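You operate a simulated robot arm through the tools that you are given. There is no shell and no other tool.

Carry out the task below with a simulated robot arm. There is one attempt and no reset: what you move stays moved.

## Task
Put things in order on the long bench. At the end: the orange pad one (marked "No.1") stands where the small carton (marked "PLUGS") stood; the orange pad eleven (marked "No.11") stands where the orange pad eight (marked "No.8") stood; the orange pad eight stands on top of the white paper roll; the small carton from the long bench stands where the orange pad eleven stood; whatever was shut is shut again. Leave all else as you found it, and nothing knocked over.

The check looks at the end state, three seconds after you hand in, the way a careful person would. Anything else that was tipped, shoved, dropped, spilled or broken makes it a failure.

## Robot
A 6-joint arm with a two-finger parallel gripper, fixed in place. Base frame: the origin is at the foot of the arm, x ahead of it, y to its left, z up; the work surface is at about z = 0. Units: mm, rad, N and s.
With the tool pointing down near the work surface it reaches from about 160 to 420 mm from the base axis. Its first joint turns from -1.152 to 1.152 rad. Payload 1.57 kg.
The tool frame sits at the grasp point between the pads (the TCP): z along the fingers, y along the line on which they close. The tips reach 30 mm beyond it. The gripper opens to 80 mm. The fingers are 17 mm wide and 12 mm thick; the gripper's body (40 by 82 mm) begins 80 mm behind the TCP.
Orientation is that of the tool frame in the base frame, as a unit quaternion [w, x, y, z]. With the fingers straight down and closing along the base's y, the tool's x points along the base's -x, its y along +y and its z along -z.

## Interface
- The arm moves only by the tool play_rows. Its argument "deltas" is one flat list of numbers, 7 for each row, row after row: the shift along the tool's x, y, z in mm, then the turn, a rotation vector about the tool's x, y, z in rad, then the finger opening in mm, from 0 to 80. In form: [x, y, z, rx, ry, rz, claw, x, y, z, rx, ry, rz, claw, ...]. A call has 1 to 20 rows; each row shifts and turns the commanded pose from where the row before left it, along the tool's axes as they then stand. Each row takes 0.2 s and may step no farther than 50 mm and 0.15 rad from the row before; otherwise, or with a gripper value out of range, the whole call is refused. A pose out of reach is approached as far as the arm can. The call stops where the force on the tool passes 40 N (or 10 N more than at its start, if that is more) or the arm is blocked; 0.2 s more then pass. Each finger travels about 153 mm/s and halts on what it meets, pressing with about 31 N; the grip force reading is that of the motor and also rises with nothing between the fingers. The clock runs only during rows and for 0.2 s after the last one: add rows that do not move to give the fingers time. It gives the time, the measured TCP pose, the force on the tool (base axes), the opening and the grip force at its end, in the units of the frame above (readings bear some noise), with the torque about the TCP (base axes, N m) and any sound that the robot's microphone picked up, and new pictures: "views" is both (left out), scene, wrist or none.
- Cameras (640 x 400 px; columns grow to the right, rows downward): "scene" is fixed at [46.1, -328.6, 421.9]; the picture's right is [0.76, -0.65, 0.00], its down [-0.38, -0.44, -0.81] and it looks along [0.53, 0.62, -0.58] (base axes); focal length 231 px, centre (320, 200). "wrist" rides on the gripper at [72, -7, -122] in the tool frame; the picture's right is [0.09, 1.00, 0.00], its down [-0.84, 0.08, -0.54] and it looks along [-0.54, 0.05, 0.84] (tool axes); focal length 238 px, centre (320, 200). There is no depth. A picture from a camera that has moved, and an enlarged one, comes with that camera's place and axes in the base frame and with its lens. The place of the scene camera against the robot may be out by one fixed shift of up to 18 mm in any direction.
- inspect(camera, box): a new picture of the part [left, top, right, bottom] of that camera's present view, enlarged. No time passes.
- close_job(): hands the job in; it is judged then, once.

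Nothing tells you positions but the pictures and the camera data. Unless the task says otherwise, let go and move clear before handing in.

The tools are called after "Emit:" as name(argument=value, ...) on one line, values as JSON. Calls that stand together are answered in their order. play_rows: Moves the arm, as the interface text tells. Its arguments: {"type":"object","properties":{"deltas":{"type":"array"},"views":{"type":"string","enum":["both","scene","wrist","none"]}},"required":["deltas"]} The other tools are called the same way: inspect (camera, box) takes an enlarged picture of a part of a camera's view; close_job () hands the job in.

At the start:

```text
time: 0.0
ee_pos: [214.8, 78.3, 308.7]
ee_rot: [0.0, 0.0, 1.0, 0.0]
force: [-0.4, 0.6, 0.2]
ft_torque: [-0.02, 0.01, 0.0]
gripper_width: 79.9
grasp_force: 0.2
```

scene: 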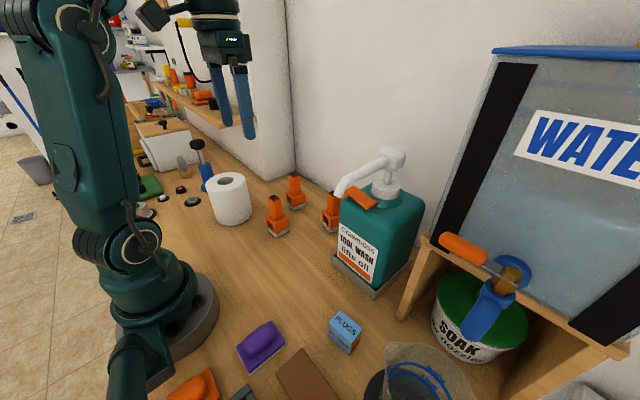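
wrist: 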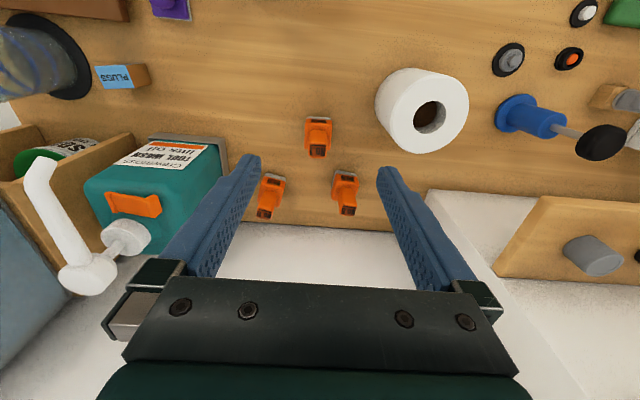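

I see three orange pads near the white paper roll, the teal soap bottle, and a small "PLUGS" carton. First I'll enlarge the pictures to read the markings.

Emit:
inspect(camera="scene", box=[180, 140, 380, 265])

Emit:
inspect(camera="wrist", box=[230, 80, 390, 230])

Emit:
inspect(camera="scene", box=[160, 290, 480, 400])

Emit:
inspect(camera="wrist", box=[0, 0, 240, 150])

```text
3.20 times, centred on (280, 202) of scene
camera zoom: at [46.1, -328.6, 421.9], right [0.76, -0.65, 0.0], down [-0.38, -0.44, -0.81], along [0.53, 0.62, -0.58], focal length 740 px, centre (448, 192)
```

zoom: 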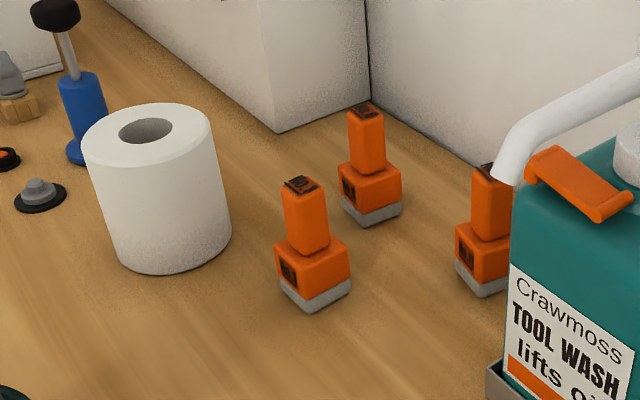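

```text
2.67 times, centred on (310, 155) of wrist
camera zoom: at [142.9, 71.3, 430.2], right [-0.09, 1.0, 0.0], down [0.84, 0.08, 0.54], along [0.54, 0.05, -0.84], focal length 636 px, centre (347, 320)
```

zoom: 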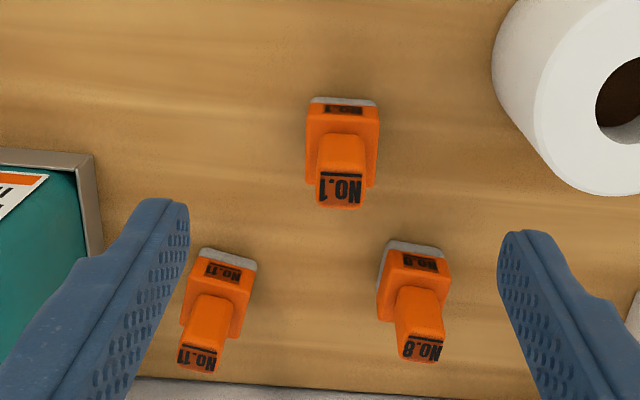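

```text
2.00 times, centred on (320, 345) of scene
camera zoom: at [46.1, -328.6, 421.9], right [0.76, -0.65, 0.0], down [-0.38, -0.44, -0.81], along [0.53, 0.62, -0.58], focal length 462 px, centre (320, -90)
```

zoom: 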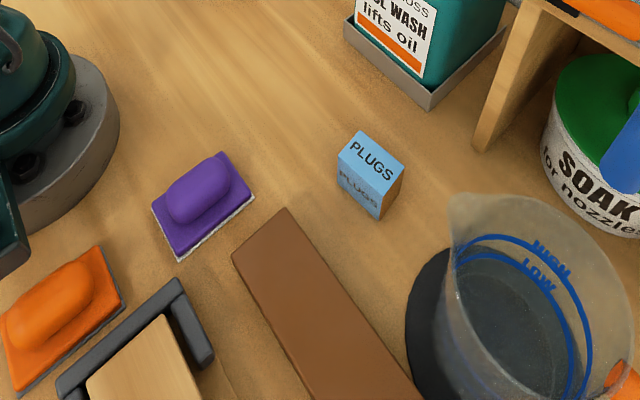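

```text
2.67 times, centred on (120, 75) of wrist
camera zoom: at [142.9, 71.3, 430.2], right [-0.09, 1.0, 0.0], down [0.84, 0.08, 0.54], along [0.54, 0.05, -0.84], focal length 636 px, centre (853, 533)
```

zoom: 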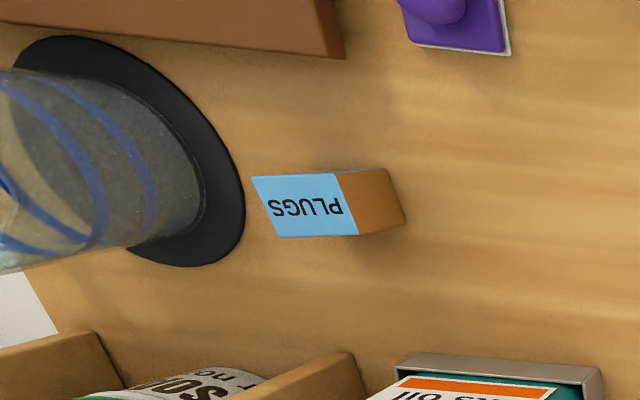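

I see pads No.1 at about (267, 78), No.8 at about (368, 143) and No.11 at about (388, 0), with the carton at about (207, -220). The bottle's spout sticks out at about (239, -139, 250). I'll move the wrist camera for a second view to triangulate the roll and the pad heights.

Emit:
play_rows(deltas=[-25, 0, 10, 0, 0, 0, 80, -25, 0, 10, 0, 0, 0, 80, -25, 0, 10, 0, 0, 0, 80, -25, 0, 10, 0, 0, 0, 80, 0, 0, 0, 0, 0, 0, 80])

```text
time: 1.2
ee_pos: [313.6, 76.4, 263.4]
ee_rot: [0.002, 0.0, 1.0, 0.001]
force: [0.8, 0.5, -0.2]
ft_torque: [0.0, 0.0, 0.01]
gripper_width: 80.2
grasp_force: 0.1
out of reach, approached as far as the arm can: row 4
camera wrist: at [239.5, 69.1, 384.7], right [-0.09, 1.0, 0.0], down [0.84, 0.08, 0.54], along [0.54, 0.05, -0.84], focal length 238 px, centre (320, 200)
```

scene: 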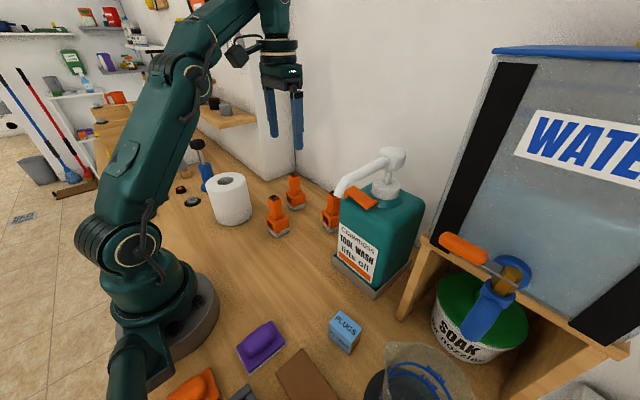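
wrist: 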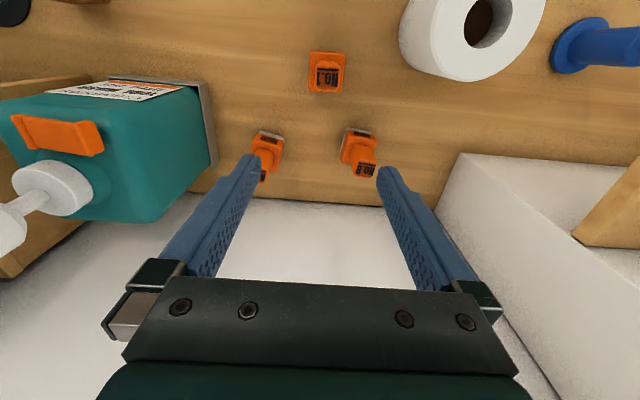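

The arm stops at about 320 mm radius at this height. I'll enlarge this second view to triangulate the pads and the roll.

Emit:
inspect(camera="wrist", box=[240, 30, 400, 190])

Emit:
inspect(camera="wrist", box=[380, 0, 640, 160])

Emit:
inspect(camera="wrist", box=[0, 50, 250, 250])

```text
2.50 times, centred on (320, 110) of wrist
camera zoom: at [239.5, 69.1, 384.7], right [-0.09, 1.0, 0.0], down [0.84, 0.08, 0.54], along [0.54, 0.05, -0.84], focal length 596 px, centre (320, 425)
```

zoom: 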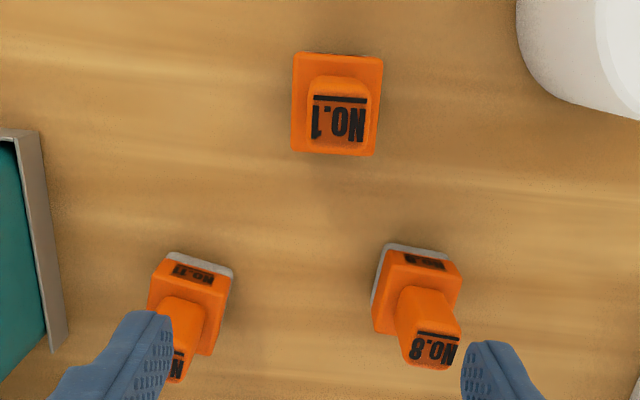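

```text
2.46 times, centred on (510, 80) of wrist
camera zoom: at [239.5, 69.1, 384.7], right [-0.09, 1.0, 0.0], down [0.84, 0.08, 0.54], along [0.54, 0.05, -0.84], focal length 587 px, centre (-148, 495)
```

zoom: 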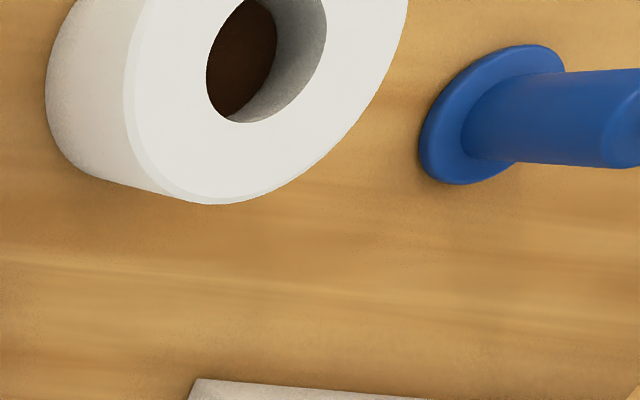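

```text
2.00 times, centred on (125, 150) of wrist
camera zoom: at [239.5, 69.1, 384.7], right [-0.09, 1.0, 0.0], down [0.84, 0.08, 0.54], along [0.54, 0.05, -0.84], focal length 477 px, centre (710, 300)
```

zoom: 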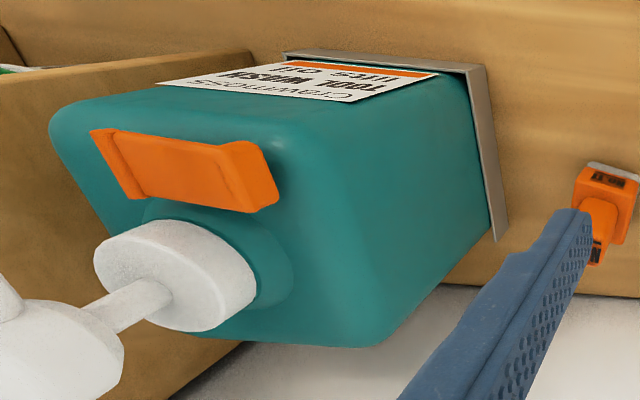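

Triangulating, the pads are about 108 mm tall, with a 44 mm square base and a 24 mm handle. No.1 is at (266, 79), No.8 at (367, 140), No.11 at (388, -2), and the roll at about (206, 220) with its top near z = 113. I'll move to get a better view of the roll.

Emit:
play_rows(deltas=[25, 18, -7, 0, 0, 0, 80, 25, 18, -7, 0, 0, 0, 80, 25, 18, -7, 0, 0, 0, 80, 25, 18, -7, 0, 0, 0, 80, 25, 18, -7, 0, 0, 0, 80, 0, 0, 0, 0, 0, 0, 80], views="wrist")

```text
time: 2.6
ee_pos: [190.4, 170.6, 302.1]
ee_rot: [0.0, 0.001, 1.0, 0.0]
force: [0.0, 0.3, 0.4]
ft_torque: [0.03, -0.01, -0.01]
gripper_width: 80.3
grasp_force: 0.0
camera wrist: at [117.4, 163.8, 422.8], right [-0.09, 1.0, 0.0], down [0.84, 0.08, 0.54], along [0.54, 0.05, -0.84], focal length 238 px, centre (320, 200)
```

wrist: 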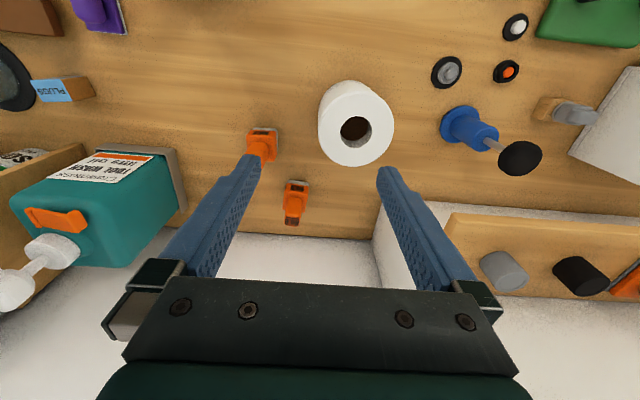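

Emit:
inspect(camera="wrist", box=[300, 65, 412, 177])

Emit:
inspect(camera="wrist", box=[400, 0, 640, 150])

```text
3.57 times, centred on (356, 121) of wrist
camera zoom: at [117.4, 163.8, 422.8], right [-0.09, 1.0, 0.0], down [0.84, 0.08, 0.54], along [0.54, 0.05, -0.84], focal length 851 px, centre (191, 482)
```

zoom: 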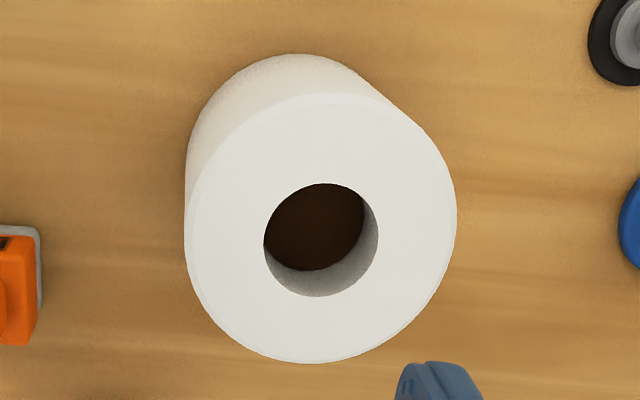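

```text
2.67 times, centred on (520, 75) of wrist
camera zoom: at [117.4, 163.8, 422.8], right [-0.09, 1.0, 0.0], down [0.84, 0.08, 0.54], along [0.54, 0.05, -0.84], focal length 636 px, centre (-213, 533)
```

zoom: 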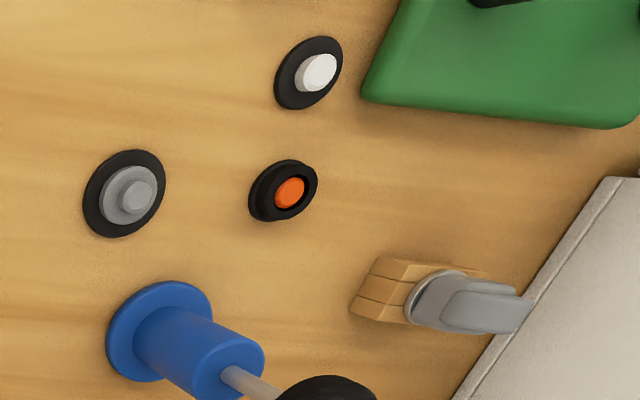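

The roll is about 109 mm tall with radius 50 and a hole 42 mm wide, centred near (208, 220), so a 44 mm pad base can stand over it. Next I'll go to a hover in front of pad No.8.

Emit:
play_rows(deltas=[-28, -7, 26.4, 0, 0, 0, 80, -28, -7, 26.4, 0, 0, 0, 80, -28, -7, 26.4, 0, 0, 0, 80, -28, -7, 26.4, 0, 0, 0, 80, -28, -7, 26.4, 0, 0, 0, 80, 0, 0, 0, 0, 0, 0, 80])

```text
time: 4.0
ee_pos: [327.2, 135.6, 168.2]
ee_rot: [0.0, 0.0, 1.0, 0.0]
force: [-0.4, 0.0, -0.3]
ft_torque: [-0.03, 0.0, -0.02]
gripper_width: 79.8
grasp_force: 0.1
camera wrist: at [255.3, 128.8, 289.5], right [-0.09, 1.0, 0.0], down [0.84, 0.08, 0.54], along [0.54, 0.05, -0.84], focal length 238 px, centre (320, 200)
```

scene: 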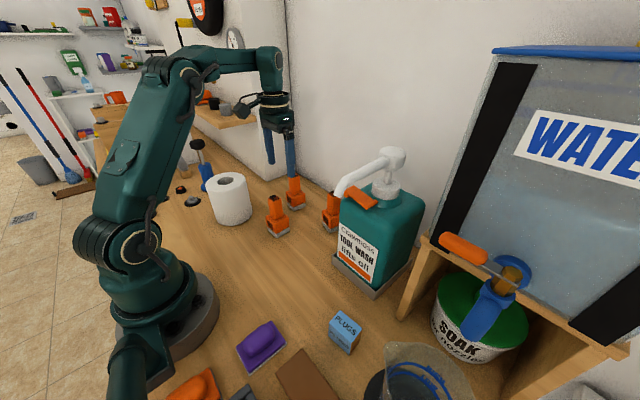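
wrist: 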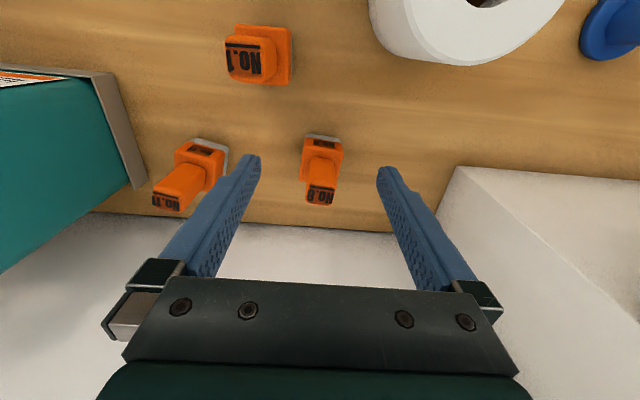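

Emit:
inspect(camera="wrist", box=[140, 110, 380, 230])

Emit:
inspect(camera="wrist", box=[280, 120, 380, 220])

```text
2.67 times, centred on (260, 170) of wrist
camera zoom: at [255.3, 128.8, 289.5], right [-0.09, 1.0, 0.0], down [0.84, 0.08, 0.54], along [0.54, 0.05, -0.84], focal length 636 px, centre (480, 280)
```

zoom: 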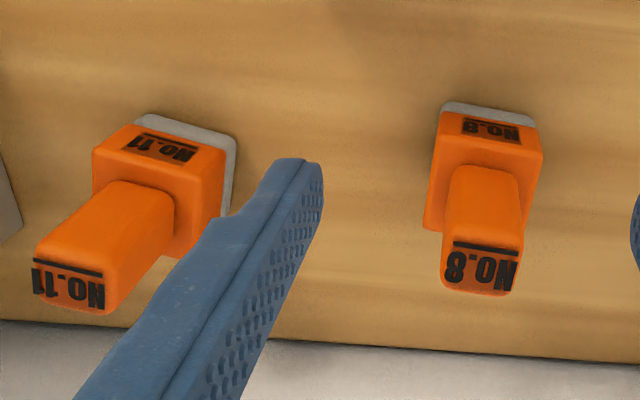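

```text
4.00 times, centred on (330, 170) of wrist
camera zoom: at [255.3, 128.8, 289.5], right [-0.09, 1.0, 0.0], down [0.84, 0.08, 0.54], along [0.54, 0.05, -0.84], focal length 953 px, centre (280, 320)
```

zoom: 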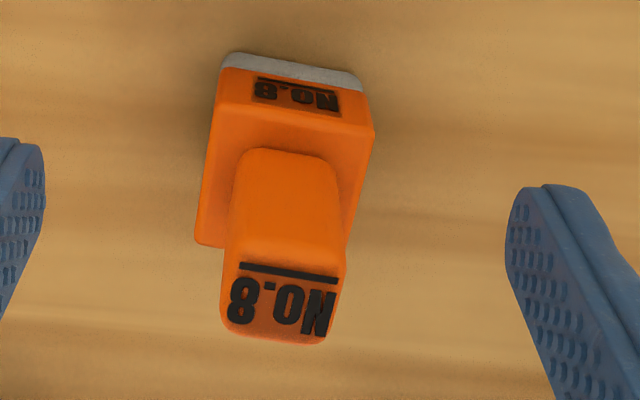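

Pad No.8 refines to a centre near (368, 140), with its block top near z = 44 and its handle up to z = 108. I'll check the pose reading noise with a still row before I approach.

Emit:
play_rows(deltas=[0, 0, 0, 0, 0, 0, 80], views="none")

Emit:
play_rows(deltas=[0, 0, 0, 0, 0, 0, 80], views="none")

Emit:
play_rows(deltas=[0, 0, 0, 0, 0, 0, 80], views="none")

```text
time: 4.4
ee_pos: [326.8, 135.2, 168.6]
ee_rot: [-0.001, -0.001, 1.0, -0.001]
force: [0.4, 0.5, 0.3]
ft_torque: [0.01, -0.01, 0.03]
gripper_width: 79.9
grasp_force: 0.1
```

```text
time: 4.8
ee_pos: [328.0, 136.7, 168.7]
ee_rot: [0.001, 0.0, 1.0, 0.001]
force: [0.1, -0.4, -0.4]
ft_torque: [0.02, 0.01, -0.02]
gripper_width: 80.1
grasp_force: 0.1
```

```text
time: 5.2
ee_pos: [327.4, 135.6, 169.1]
ee_rot: [-0.001, 0.0, 1.0, 0.001]
force: [0.8, -0.1, -0.3]
ft_torque: [-0.02, 0.06, 0.03]
gripper_width: 80.0
grasp_force: 0.1
```

The pose averages (327.4, 135.8, 168.7). I'll turn slightly to match No.8's yaw and lower the open fingers around its handle at about (368.5, 140, 83).

Emit:
play_rows(deltas=[0, 0, 0, 0, 0, 0.07, 80, -10.15, 1.84, 21.4, 0, 0, 0, 80, -10.15, 1.84, 21.4, 0, 0, 0, 80, -10.15, 1.84, 21.4, 0, 0, 0, 80, -10.15, 1.84, 21.4, 0, 0, 0, 80, 0, 0, 0, 0, 0, 0, 80])

```text
time: 6.6
ee_pos: [366.7, 136.1, 81.7]
ee_rot: [0.0, 0.035, 0.999, 0.001]
force: [-0.2, -0.6, -0.5]
ft_torque: [0.04, -0.03, -0.01]
gripper_width: 80.2
grasp_force: 0.0
camera wrist: at [295.1, 133.0, 202.6], right [-0.02, 1.0, 0.0], down [0.84, 0.02, 0.54], along [0.54, 0.01, -0.84], focal length 238 px, centre (320, 200)
```

scene: 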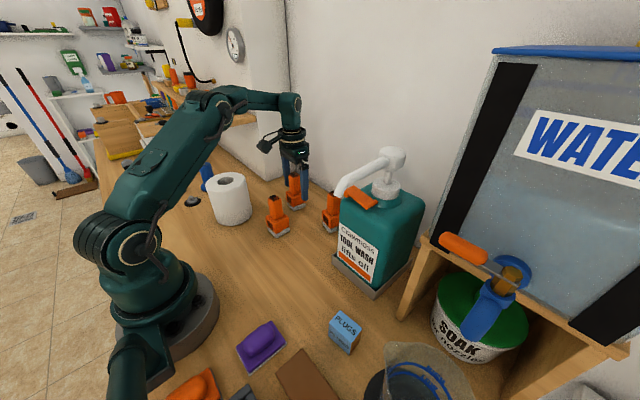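
wrist: 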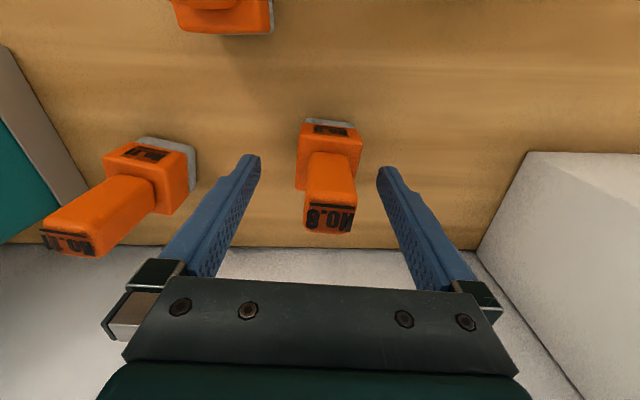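

The handle sits about 5 mm to the +y side of the finger centre. I'll shift by that much and check again before closing.

Emit:
play_rows(deltas=[-1, 5, 0, 0, 0, 0, 80, 0, 0, 0, 0, 0, 0, 80, 0, 0, 0, 0, 0, 0, 50], views="wrist")

Emit:
inspect(camera="wrist", box=[240, 100, 400, 250])

```text
time: 7.4
ee_pos: [368.4, 139.8, 81.9]
ee_rot: [0.0, 0.035, 0.999, 0.0]
force: [0.6, 0.3, 0.0]
ft_torque: [-0.04, 0.03, -0.02]
gripper_width: 50.1
grasp_force: 0.1
camera wrist: at [296.1, 137.7, 203.2], right [-0.02, 1.0, 0.0], down [0.84, 0.02, 0.54], along [0.54, 0.01, -0.84], focal length 238 px, centre (320, 200)
```

wrist: 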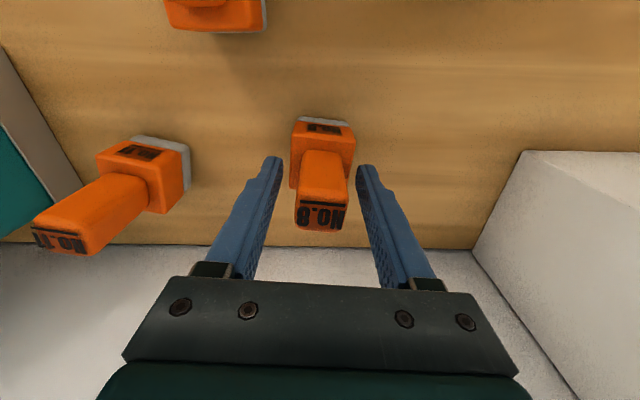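

```text
2.67 times, centred on (320, 175) of wrist
camera zoom: at [296.1, 137.7, 203.2], right [-0.02, 1.0, 0.0], down [0.84, 0.02, 0.54], along [0.54, 0.01, -0.84], focal length 636 px, centre (320, 267)
```

zoom: 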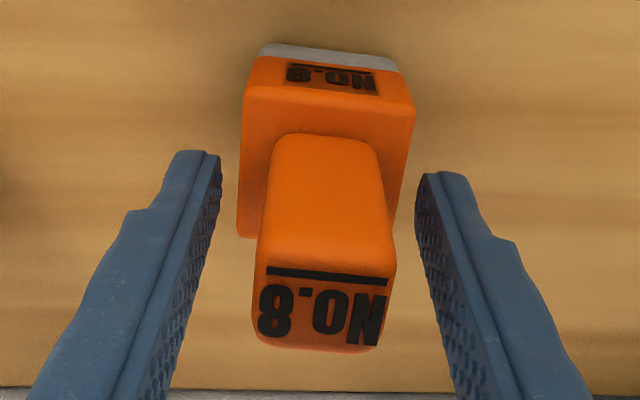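

The handle is centred between the fingers. Closing on No.8.

Emit:
play_rows(deltas=[0, 0, 0, 0, 0, 0, 30, 0, 0, 0, 0, 0, 0, 15, 0, 0, 0, 0, 0, 0, 15], views="wrist")

```text
time: 8.2
ee_pos: [369.2, 139.5, 81.7]
ee_rot: [0.001, 0.035, 0.999, -0.001]
force: [-0.4, 0.3, 0.1]
ft_torque: [0.01, 0.03, -0.02]
gripper_width: 26.6
grasp_force: 30.7
camera wrist: at [296.1, 137.7, 203.2], right [-0.02, 1.0, 0.0], down [0.84, 0.02, 0.54], along [0.54, 0.01, -0.84], focal length 238 px, centre (320, 200)
```

wrist: 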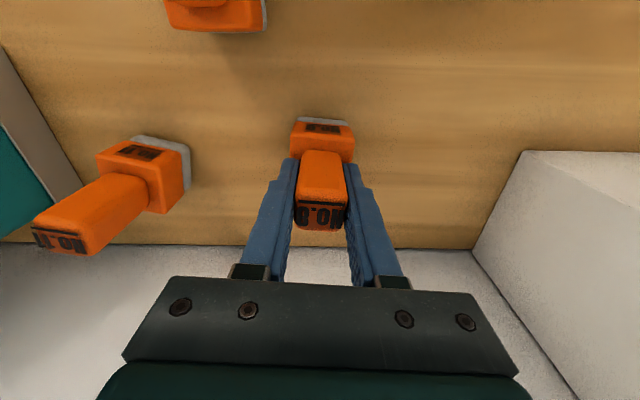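

No.8 is gripped at 26.6 mm width with TCP at (369, 139.7, 81.8). I'll lift it straight up, then back away and rise toward the roll.

Emit:
play_rows(deltas=[0, 0, -15, 0, 0, 0, 15, 0, 0, -20, 0, 0, 0, 15, 20.4, 8.6, -25.75, 0, 0, 0, 15, 20.4, 8.6, -25.75, 0, 0, 0, 15, 20.4, 8.6, -25.75, 0, 0, 0, 15, 20.4, 8.6, -28, 0, 0, 0, 15, 0, 0, 0, 0, 0, 0, 15])

```text
time: 9.8
ee_pos: [287.0, 181.8, 222.4]
ee_rot: [0.0, 0.036, 0.999, 0.001]
force: [-0.1, 0.7, -1.7]
ft_torque: [0.0, 0.0, 0.0]
gripper_width: 26.8
grasp_force: 31.3
camera wrist: at [214.8, 179.8, 343.8], right [-0.02, 1.0, 0.0], down [0.84, 0.02, 0.54], along [0.54, 0.01, -0.84], focal length 238 px, centre (320, 200)
```

scene: 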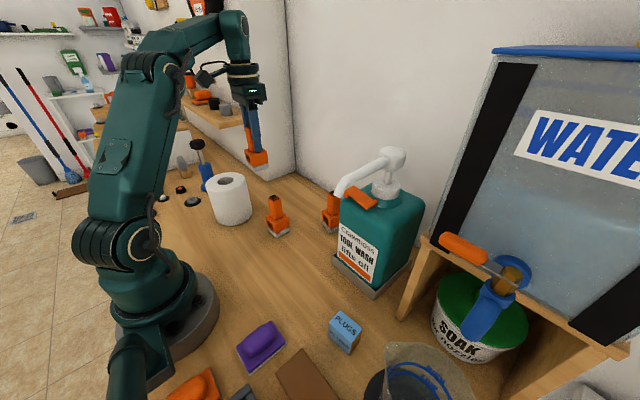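
wrist: 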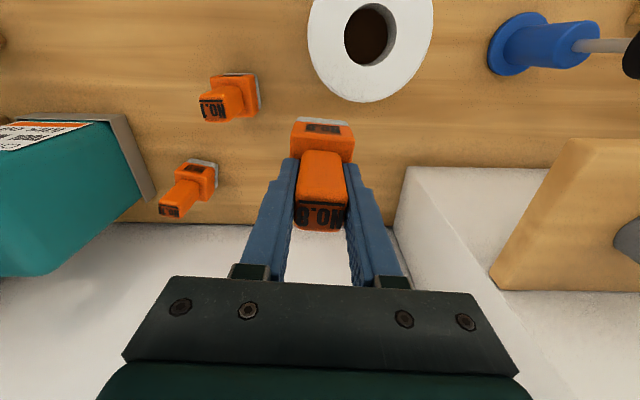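

No.8 is in hand and hanging straight, and the roll centre re-measures at about (207, 221). I'll move it over the roll, keeping about 30 mm of clearance.

Emit:
play_rows(deltas=[20.4, 8.3, 0, 0, 0, 0, 15, 20.4, 8.3, 0, 0, 0, 0, 15, 20.4, 8.3, 0, 0, 0, 0, 15, 20.4, 8.3, 0, 0, 0, 0, 15, 0, 0, 0, 0, 0, 0, 15, 0, 0, 0, 0, 0, 0, 15])

Emit:
inspect(camera="scene", box=[160, 100, 300, 240])

Emit:
inspect(camera="wrist", box=[240, 60, 420, 240])

```text
time: 11.2
ee_pos: [210.6, 219.4, 222.7]
ee_rot: [0.0, 0.035, 0.999, -0.001]
force: [0.1, 0.9, -0.9]
ft_torque: [0.0, 0.03, -0.02]
gripper_width: 26.6
grasp_force: 31.1
camera wrist: at [138.8, 217.3, 343.8], right [-0.02, 1.0, 0.0], down [0.84, 0.02, 0.54], along [0.54, 0.01, -0.84], focal length 238 px, centre (320, 200)
```

scene: 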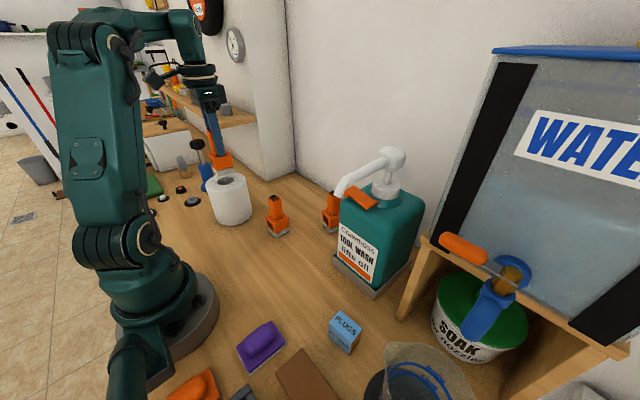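
wrist: 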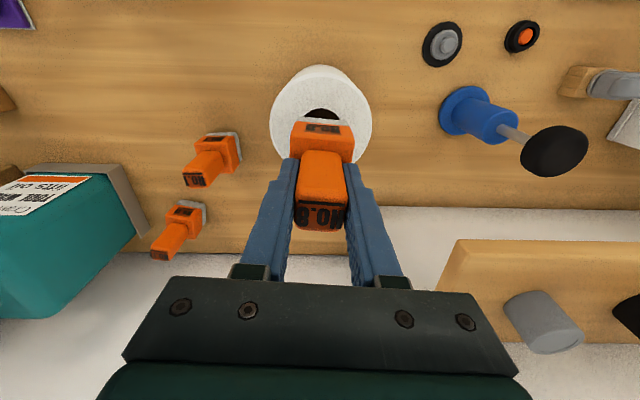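

```text
2.86 times, centred on (230, 170) of scene
camera zoom: at [46.1, -328.6, 421.9], right [0.76, -0.65, 0.0], down [-0.38, -0.44, -0.81], along [0.53, 0.62, -0.58], focal length 660 px, centre (577, 286)
```

zoom: 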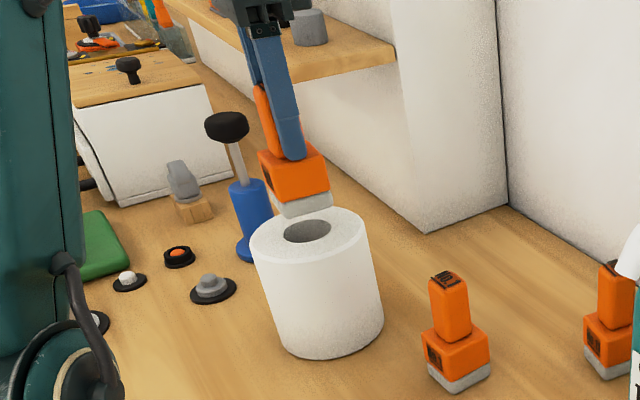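

```text
2.22 times, centred on (330, 150) of wrist
camera zoom: at [138.8, 217.3, 343.8], right [-0.02, 1.0, 0.0], down [0.84, 0.02, 0.54], along [0.54, 0.01, -0.84], focal length 530 px, centre (298, 311)
```

zoom: 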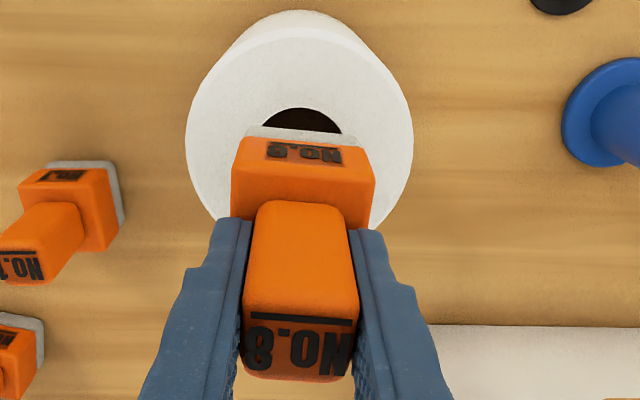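

The pad sits within about 1.5 mm of the roll's centre. I'll lower it most of the way, then feel for contact.

Emit:
play_rows(deltas=[1.2, 0, 8, 0, 0, 0, 15, 0, 0, 8, 0, 0, 0, 15, 0, 0, 6, 0, 0, 0, 15, 0, 0, 3, 0, 0, 0, 15, 0, 0, 0, 0, 0, 0, 15], views="both")

Emit:
inspect(camera="scene", box=[190, 140, 270, 240])

```text
time: 12.4
ee_pos: [207.0, 220.1, 196.6]
ee_rot: [0.0, 0.037, 0.999, 0.001]
force: [-1.3, 0.1, -0.1]
ft_torque: [-0.04, 0.02, 0.02]
gripper_width: 26.6
grasp_force: 31.0
camera wrist: at [136.4, 218.5, 318.1], right [-0.02, 1.0, 0.0], down [0.84, 0.02, 0.54], along [0.54, 0.01, -0.84], focal length 238 px, centre (320, 200)
```

scene: 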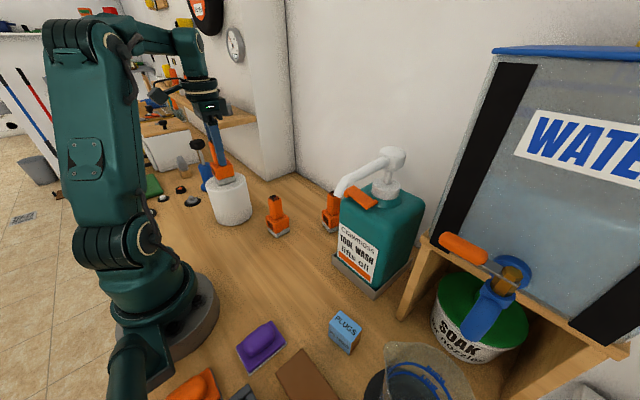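
wrist: 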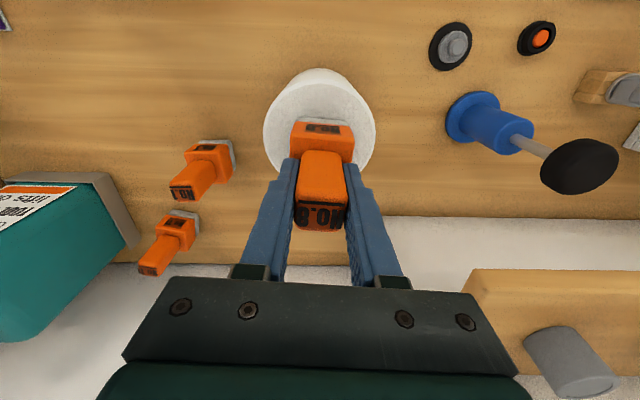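

```text
4.00 times, centred on (230, 190) of scene
camera zoom: at [46.1, -328.6, 421.9], right [0.76, -0.65, 0.0], down [-0.38, -0.44, -0.81], along [0.53, 0.62, -0.58], focal length 925 px, centre (680, 240)
```

zoom: 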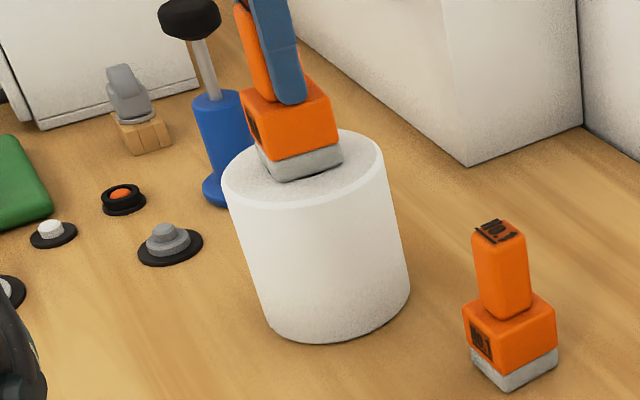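

The pad bottom is at about z = 115, still a few mm above the roll. Continuing down gently.

Emit:
play_rows(deltas=[0, 0, 1.5, 0, 0, 0, 15, 0, 0, 1.5, 0, 0, 0, 15, 0, 0, 0, 0, 0, 0, 15], views="none")

```text
time: 13.2
ee_pos: [210.9, 220.1, 193.9]
ee_rot: [0.002, 0.036, 0.999, 0.002]
force: [-1.8, 0.6, 31.0]
ft_torque: [-0.2, -0.06, 0.05]
gripper_width: 26.8
grasp_force: 31.1
```

Contact, with 31 N of push. I'll ease up a little to relieve the load.

Emit:
play_rows(deltas=[0, 0, -1, 0, 0, 0, 15, 0, 0, 0, 0, 0, 0, 15], views="both")

Emit:
inspect(camera="scene", box=[190, 140, 270, 240])

Emit:
inspect(camera="wrist", box=[240, 60, 420, 240])

```text
time: 13.8
ee_pos: [210.3, 220.7, 194.4]
ee_rot: [0.002, 0.035, 0.999, 0.001]
force: [5.0, 3.6, 25.5]
ft_torque: [0.14, -0.74, 0.07]
gripper_width: 26.6
grasp_force: 31.0
camera wrist: at [137.0, 218.2, 315.9], right [-0.02, 1.0, 0.0], down [0.84, 0.02, 0.55], along [0.54, 0.01, -0.84], focal length 238 px, centre (320, 200)
```

scene: 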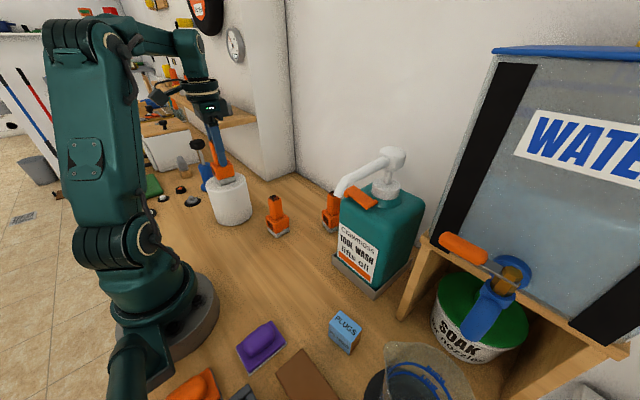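
wrist: 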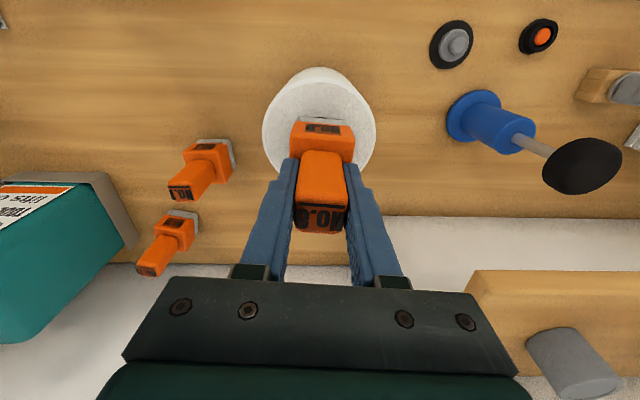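

```text
4.00 times, centred on (230, 190) of scene
camera zoom: at [46.1, -328.7, 421.9], right [0.76, -0.65, 0.0], down [-0.38, -0.44, -0.81], along [0.53, 0.62, -0.58], focal length 925 px, centre (680, 240)
```

zoom: 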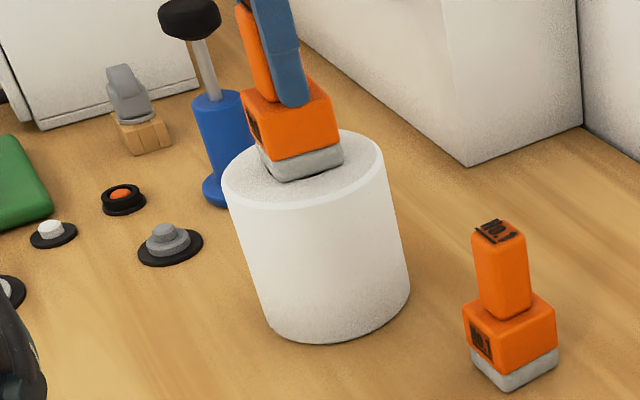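

```text
2.22 times, centred on (330, 150) of wrist
camera zoom: at [137.0, 218.2, 315.9], right [-0.02, 1.0, 0.0], down [0.84, 0.02, 0.55], along [0.54, 0.01, -0.84], focal length 530 px, centre (298, 311)
```

zoom: 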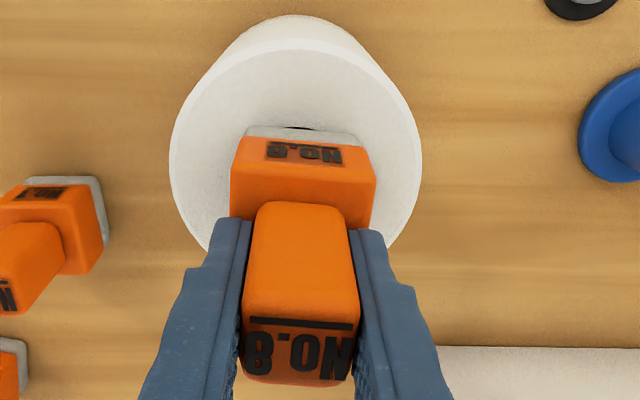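

Still about 25 N of preload. Easing up another bit before releasing.

Emit:
play_rows(deltas=[0, 0, -1, 0, 0, 0, 15, 0, 0, 0, 0, 0, 0, 15, 0, 0, 0, 0, 0, 0, 15], views="none")

```text
time: 14.6
ee_pos: [209.8, 218.9, 194.8]
ee_rot: [-0.001, 0.035, 0.999, 0.0]
force: [1.0, 2.4, 3.9]
ft_torque: [0.25, -0.19, 0.03]
gripper_width: 26.6
grasp_force: 30.9
```

The load is nearly gone at 4 N, with the pad resting on the roll. Releasing now.

Emit:
play_rows(deltas=[0, 0, 0, 0, 0, 0, 32, 0, 0, 0, 0, 0, 0, 45, 0, 0, 0, 0, 0, 0, 60], views="both")

Emit:
inspect(camera="scene", box=[190, 140, 270, 240])

Emit:
inspect(camera="wrist", box=[240, 60, 420, 240])

```text
time: 15.4
ee_pos: [211.0, 218.6, 197.0]
ee_rot: [0.0, 0.036, 0.999, 0.0]
force: [0.7, -0.3, 0.6]
ft_torque: [0.0, -0.01, -0.02]
gripper_width: 60.0
grasp_force: 0.1
camera wrist: at [137.1, 217.7, 317.0], right [-0.02, 1.0, 0.0], down [0.84, 0.02, 0.54], along [0.54, 0.01, -0.84], focal length 238 px, centre (320, 200)
```

scene: 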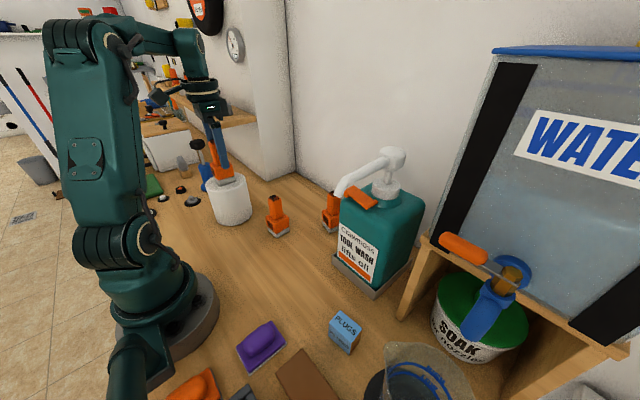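
wrist: 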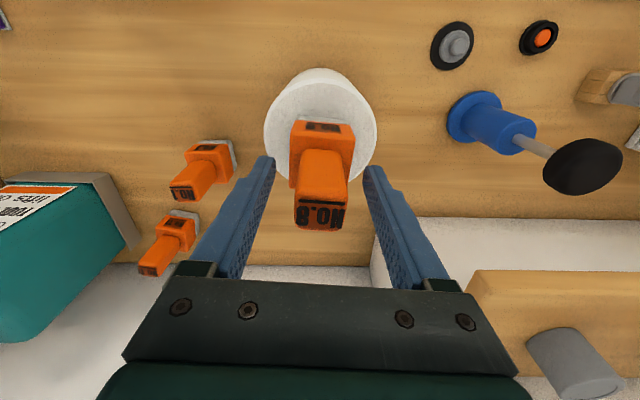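

```text
4.00 times, centred on (230, 190) of scene
camera zoom: at [46.1, -328.6, 421.9], right [0.76, -0.65, 0.0], down [-0.38, -0.44, -0.81], along [0.53, 0.62, -0.58], focal length 925 px, centre (680, 240)
```

zoom: 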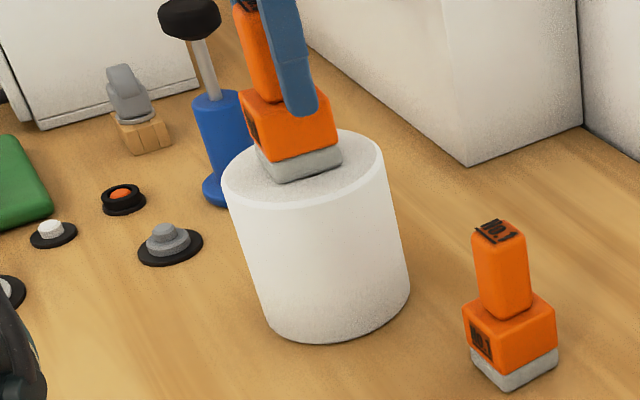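

```text
2.22 times, centred on (330, 150) of wrist
camera zoom: at [137.1, 217.7, 317.0], right [-0.02, 1.0, 0.0], down [0.84, 0.02, 0.54], along [0.54, 0.01, -0.84], focal length 530 px, centre (298, 311)
```

zoom: 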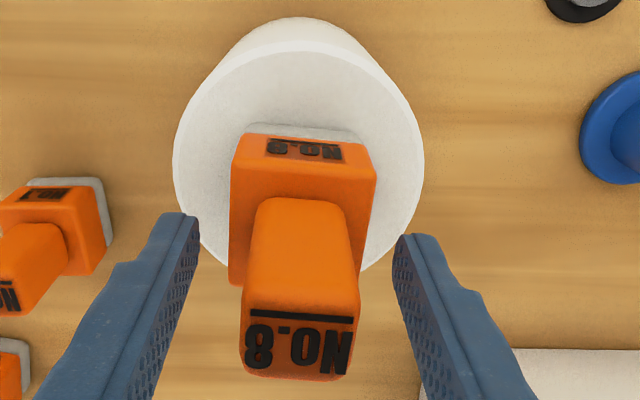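

No.8 stands steadily on the roll and the fingers are clear of it. I'll rise straight up above the handle, then travel level, then descend to a hover in front of No.11.

Emit:
play_rows(deltas=[0, 0, -25, 0, 0, 0, 60, 0, 0, -25, 0, 0, 0, 60, 0, 0, -25, 0, 0, 0, 60, 0, 0, 0, 0, 0, 0, 60], views="both")

```text
time: 16.4
ee_pos: [208.1, 217.6, 270.4]
ee_rot: [0.0, 0.036, 0.999, 0.0]
force: [-0.7, -0.8, -0.2]
ft_torque: [-0.01, 0.0, -0.01]
gripper_width: 60.3
grasp_force: 0.0
camera wrist: at [135.7, 216.7, 392.6], right [-0.02, 1.0, 0.0], down [0.84, 0.02, 0.54], along [0.54, 0.01, -0.84], focal length 238 px, centre (320, 200)
```

scene: 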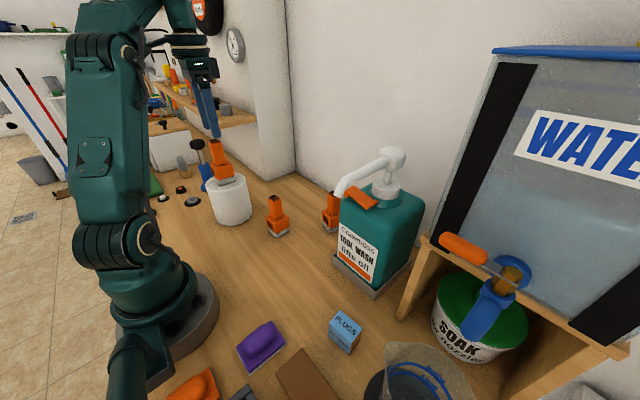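
wrist: 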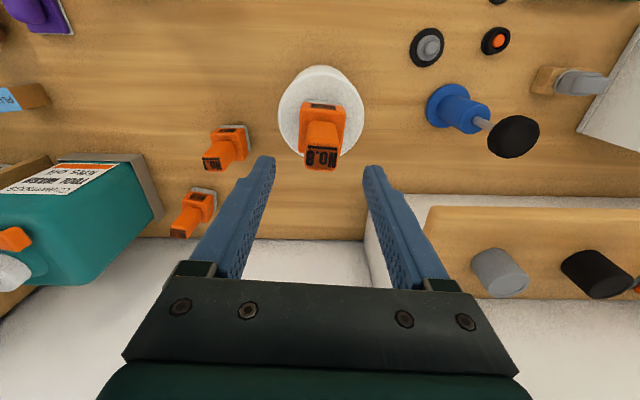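

No.8 is standing on the roll with the fingers above it. Now I'll travel to in front of No.11.

Emit:
play_rows(deltas=[-16.4, -28.8, 0, 0, 0, 0, 60, -16.4, -28.8, 0, 0, 0, 0, 60, -16.4, -28.8, 0, 0, 0, 0, 60, -16.4, -28.8, 22, 0, 0, 0, 60, -16.4, -28.8, 22, 0, 0, 0, 60, -16.4, -28.8, 22, 0, 0, 0, 60, -16.4, -28.8, 22, 0, 0, 0, 60, 0, 0, 0, 0, 0, 0.15, 60, 0, 0, 0, 0, 0, 0, 80], views="both")

Emit:
inspect(camera="wrist", box=[240, 80, 400, 220])

```text
time: 18.4
ee_pos: [308.2, 8.9, 183.3]
ee_rot: [-0.001, 0.109, 0.994, 0.0]
force: [-0.1, -0.5, 0.3]
ft_torque: [0.0, 0.0, 0.01]
gripper_width: 79.9
grasp_force: 0.1
camera wrist: at [235.8, 18.2, 304.4], right [0.13, 0.99, 0.0], down [0.83, -0.11, 0.54], along [0.54, -0.07, -0.84], focal length 238 px, centre (320, 200)
```

scene: 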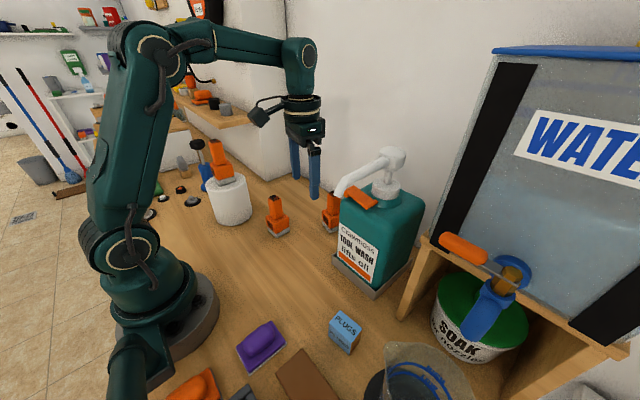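
wrist: 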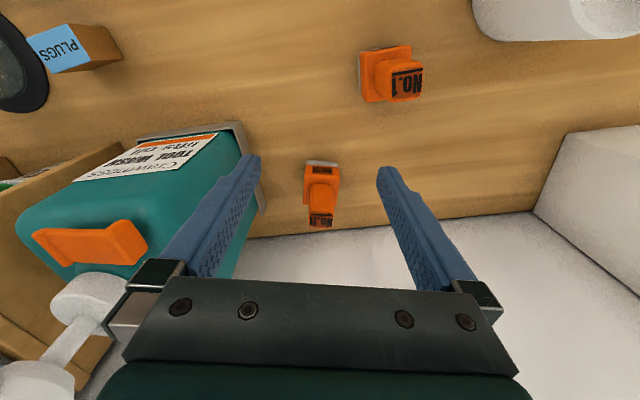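

```text
2.86 times, centred on (320, 150) of wrist
camera zoom: at [235.8, 18.2, 304.4], right [0.13, 0.99, 0.0], down [0.83, -0.11, 0.54], along [0.54, -0.07, -0.84], focal length 681 px, centre (320, 343)
```

zoom: 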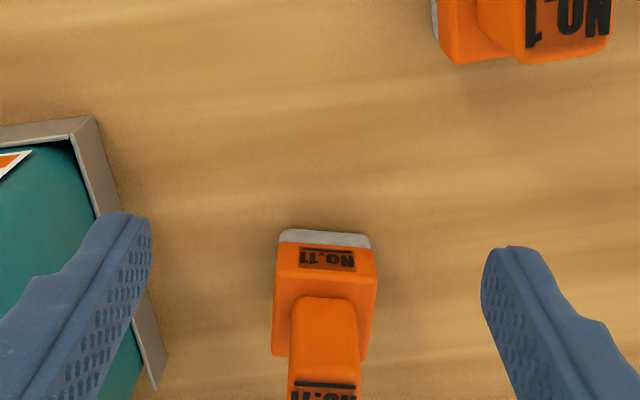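

No.11's centre is at about (390, -1) with yaw of about -0.22, which the tool now matches. I'll lower the fingers to straddle its handle.

Emit:
play_rows(deltas=[0, 4.05, 20, 0, 0, 0, 66, -20.5, 4.05, 20, 0, 0, 0, 66, -20.5, 0, 20, 0, 0, 0, 66, -20.5, 0, 20, 0, 0, 0, 66, -20.5, 0, 20, 0, 0, 0, 66, 0, 0, 0, 0, 0, 0, 66, 0, 0, 0, 0, 0, 0, 66], views="both")

Emit:
inspect(camera="wrist", box=[240, 100, 400, 250])

```text
time: 20.0
ee_pos: [391.5, -0.2, 86.9]
ee_rot: [-0.001, 0.111, 0.994, 0.0]
force: [0.4, 0.5, -0.3]
ft_torque: [0.02, -0.02, 0.0]
gripper_width: 65.9
grasp_force: 0.0
camera wrist: at [319.3, 8.8, 208.1], right [0.13, 0.99, 0.0], down [0.83, -0.11, 0.54], along [0.54, -0.07, -0.84], focal length 238 px, centre (320, 200)
```

scene: 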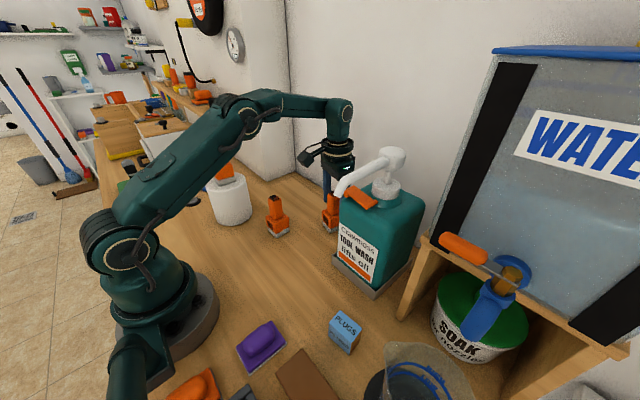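
wrist: 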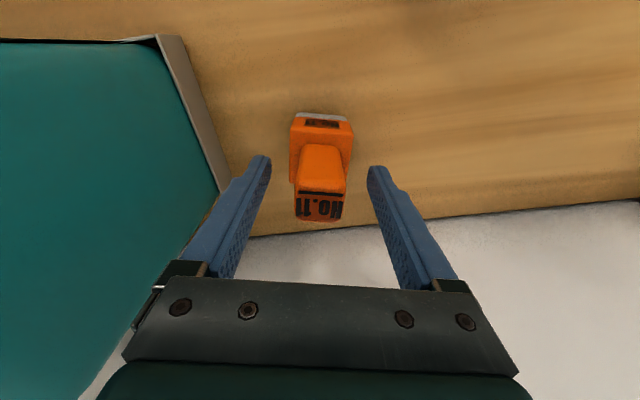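

```text
2.67 times, centred on (320, 175) of wrist
camera zoom: at [319.3, 8.8, 208.1], right [0.13, 0.99, 0.0], down [0.83, -0.11, 0.54], along [0.54, -0.07, -0.84], focal length 636 px, centre (320, 267)
```

zoom: 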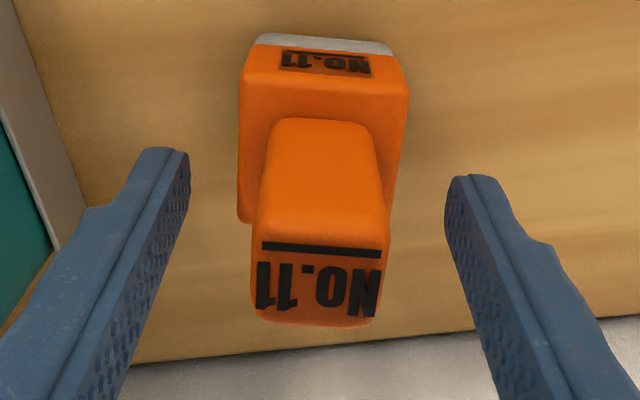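

The fingers straddle No.11 well, with the pad centre near (389, -1.5). A small back-and-down trim, then I'll close.

Emit:
play_rows(deltas=[2.5, 0.5, 4, 0, 0, 0, 66, 0, 0, 0, 0, 0, 0, 40, 0, 0, 0, 0, 0, 0, 15, 0, 0, 0, 0, 0, 0, 15], views="wrist")

Emit:
inspect(camera="wrist", box=[240, 100, 400, 250])

```text
time: 21.0
ee_pos: [388.8, 0.8, 81.7]
ee_rot: [0.0, 0.109, 0.994, 0.001]
force: [0.4, -0.1, 1.3]
ft_torque: [0.01, -0.03, -0.05]
gripper_width: 26.8
grasp_force: 31.1
camera wrist: at [316.9, 9.9, 202.9], right [0.13, 0.99, 0.0], down [0.83, -0.11, 0.54], along [0.54, -0.07, -0.84], focal length 238 px, centre (320, 200)
```

wrist: 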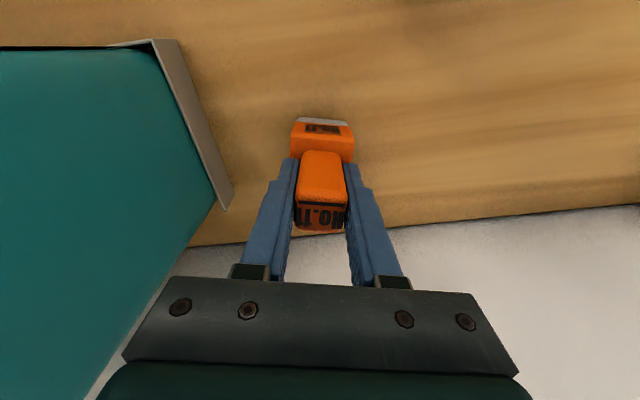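

```text
2.67 times, centred on (320, 175) of wrist
camera zoom: at [316.9, 9.9, 202.9], right [0.13, 0.99, 0.0], down [0.83, -0.11, 0.54], along [0.54, -0.07, -0.84], focal length 636 px, centre (320, 267)
```

zoom: 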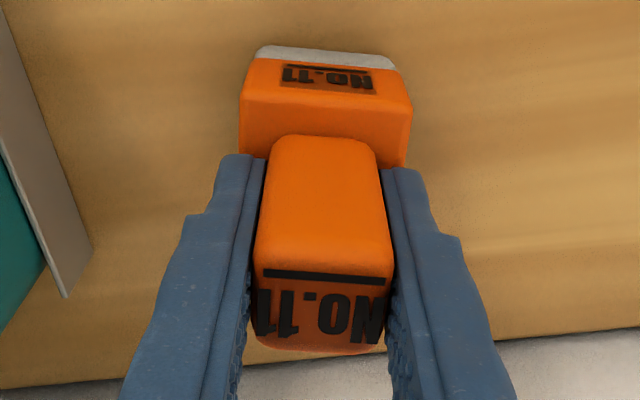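

No.11 is gripped the same way as No.8 was, with TCP at about (389, 0.5, 81.7). I'll lift it 32 mm, turn back to No.8's yaw, and move over No.8's old place with TCP at (368.8, 139.7).

Emit:
play_rows(deltas=[0, 0, -12, 0, 0, 0, 15, 0, 0, -20, 0, 0, 0, 15, 0, 0, 0, 0, 0, -0.15, 15, 5.93, 27.45, 0, 0, 0, 0, 15, 5.93, 27.45, 0, 0, 0, 0, 15, 5.93, 27.45, 0, 0, 0, 0, 15, 5.93, 27.45, 0, 0, 0, 0, 15, 5.93, 27.45, 0, 0, 0, 0, 15, 0, 0, 0, 0, 0, 0, 15, 0, 0, 0, 0, 0, 0, 15], views="both")

```text
time: 23.2
ee_pos: [370.5, 142.2, 109.7]
ee_rot: [0.0, 0.036, 0.999, 0.0]
force: [-0.1, 0.4, -1.6]
ft_torque: [0.0, -0.01, -0.01]
gripper_width: 26.7
grasp_force: 31.0
camera wrist: at [296.6, 139.1, 231.9], right [-0.02, 1.0, 0.0], down [0.84, 0.02, 0.54], along [0.54, 0.01, -0.84], focal length 238 px, centre (320, 200)
```

scene: 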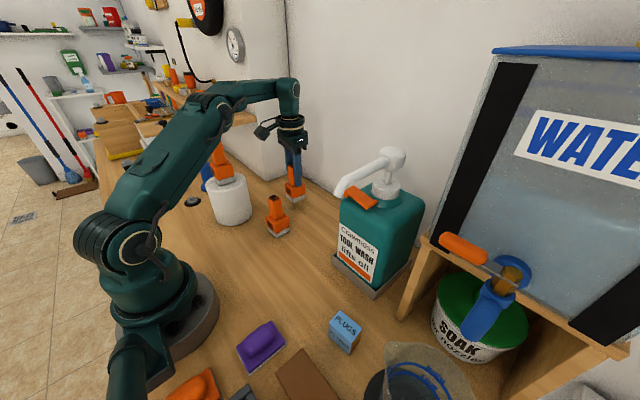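
wrist: 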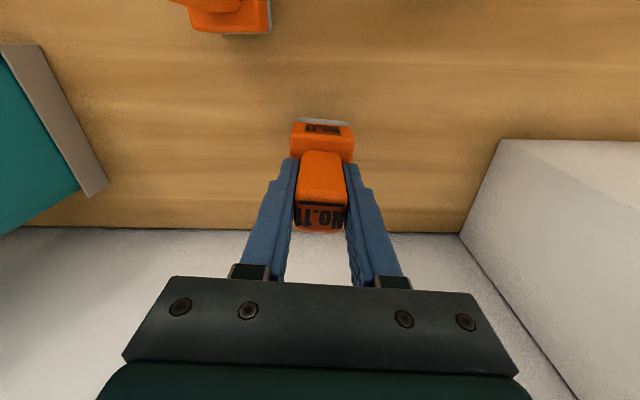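

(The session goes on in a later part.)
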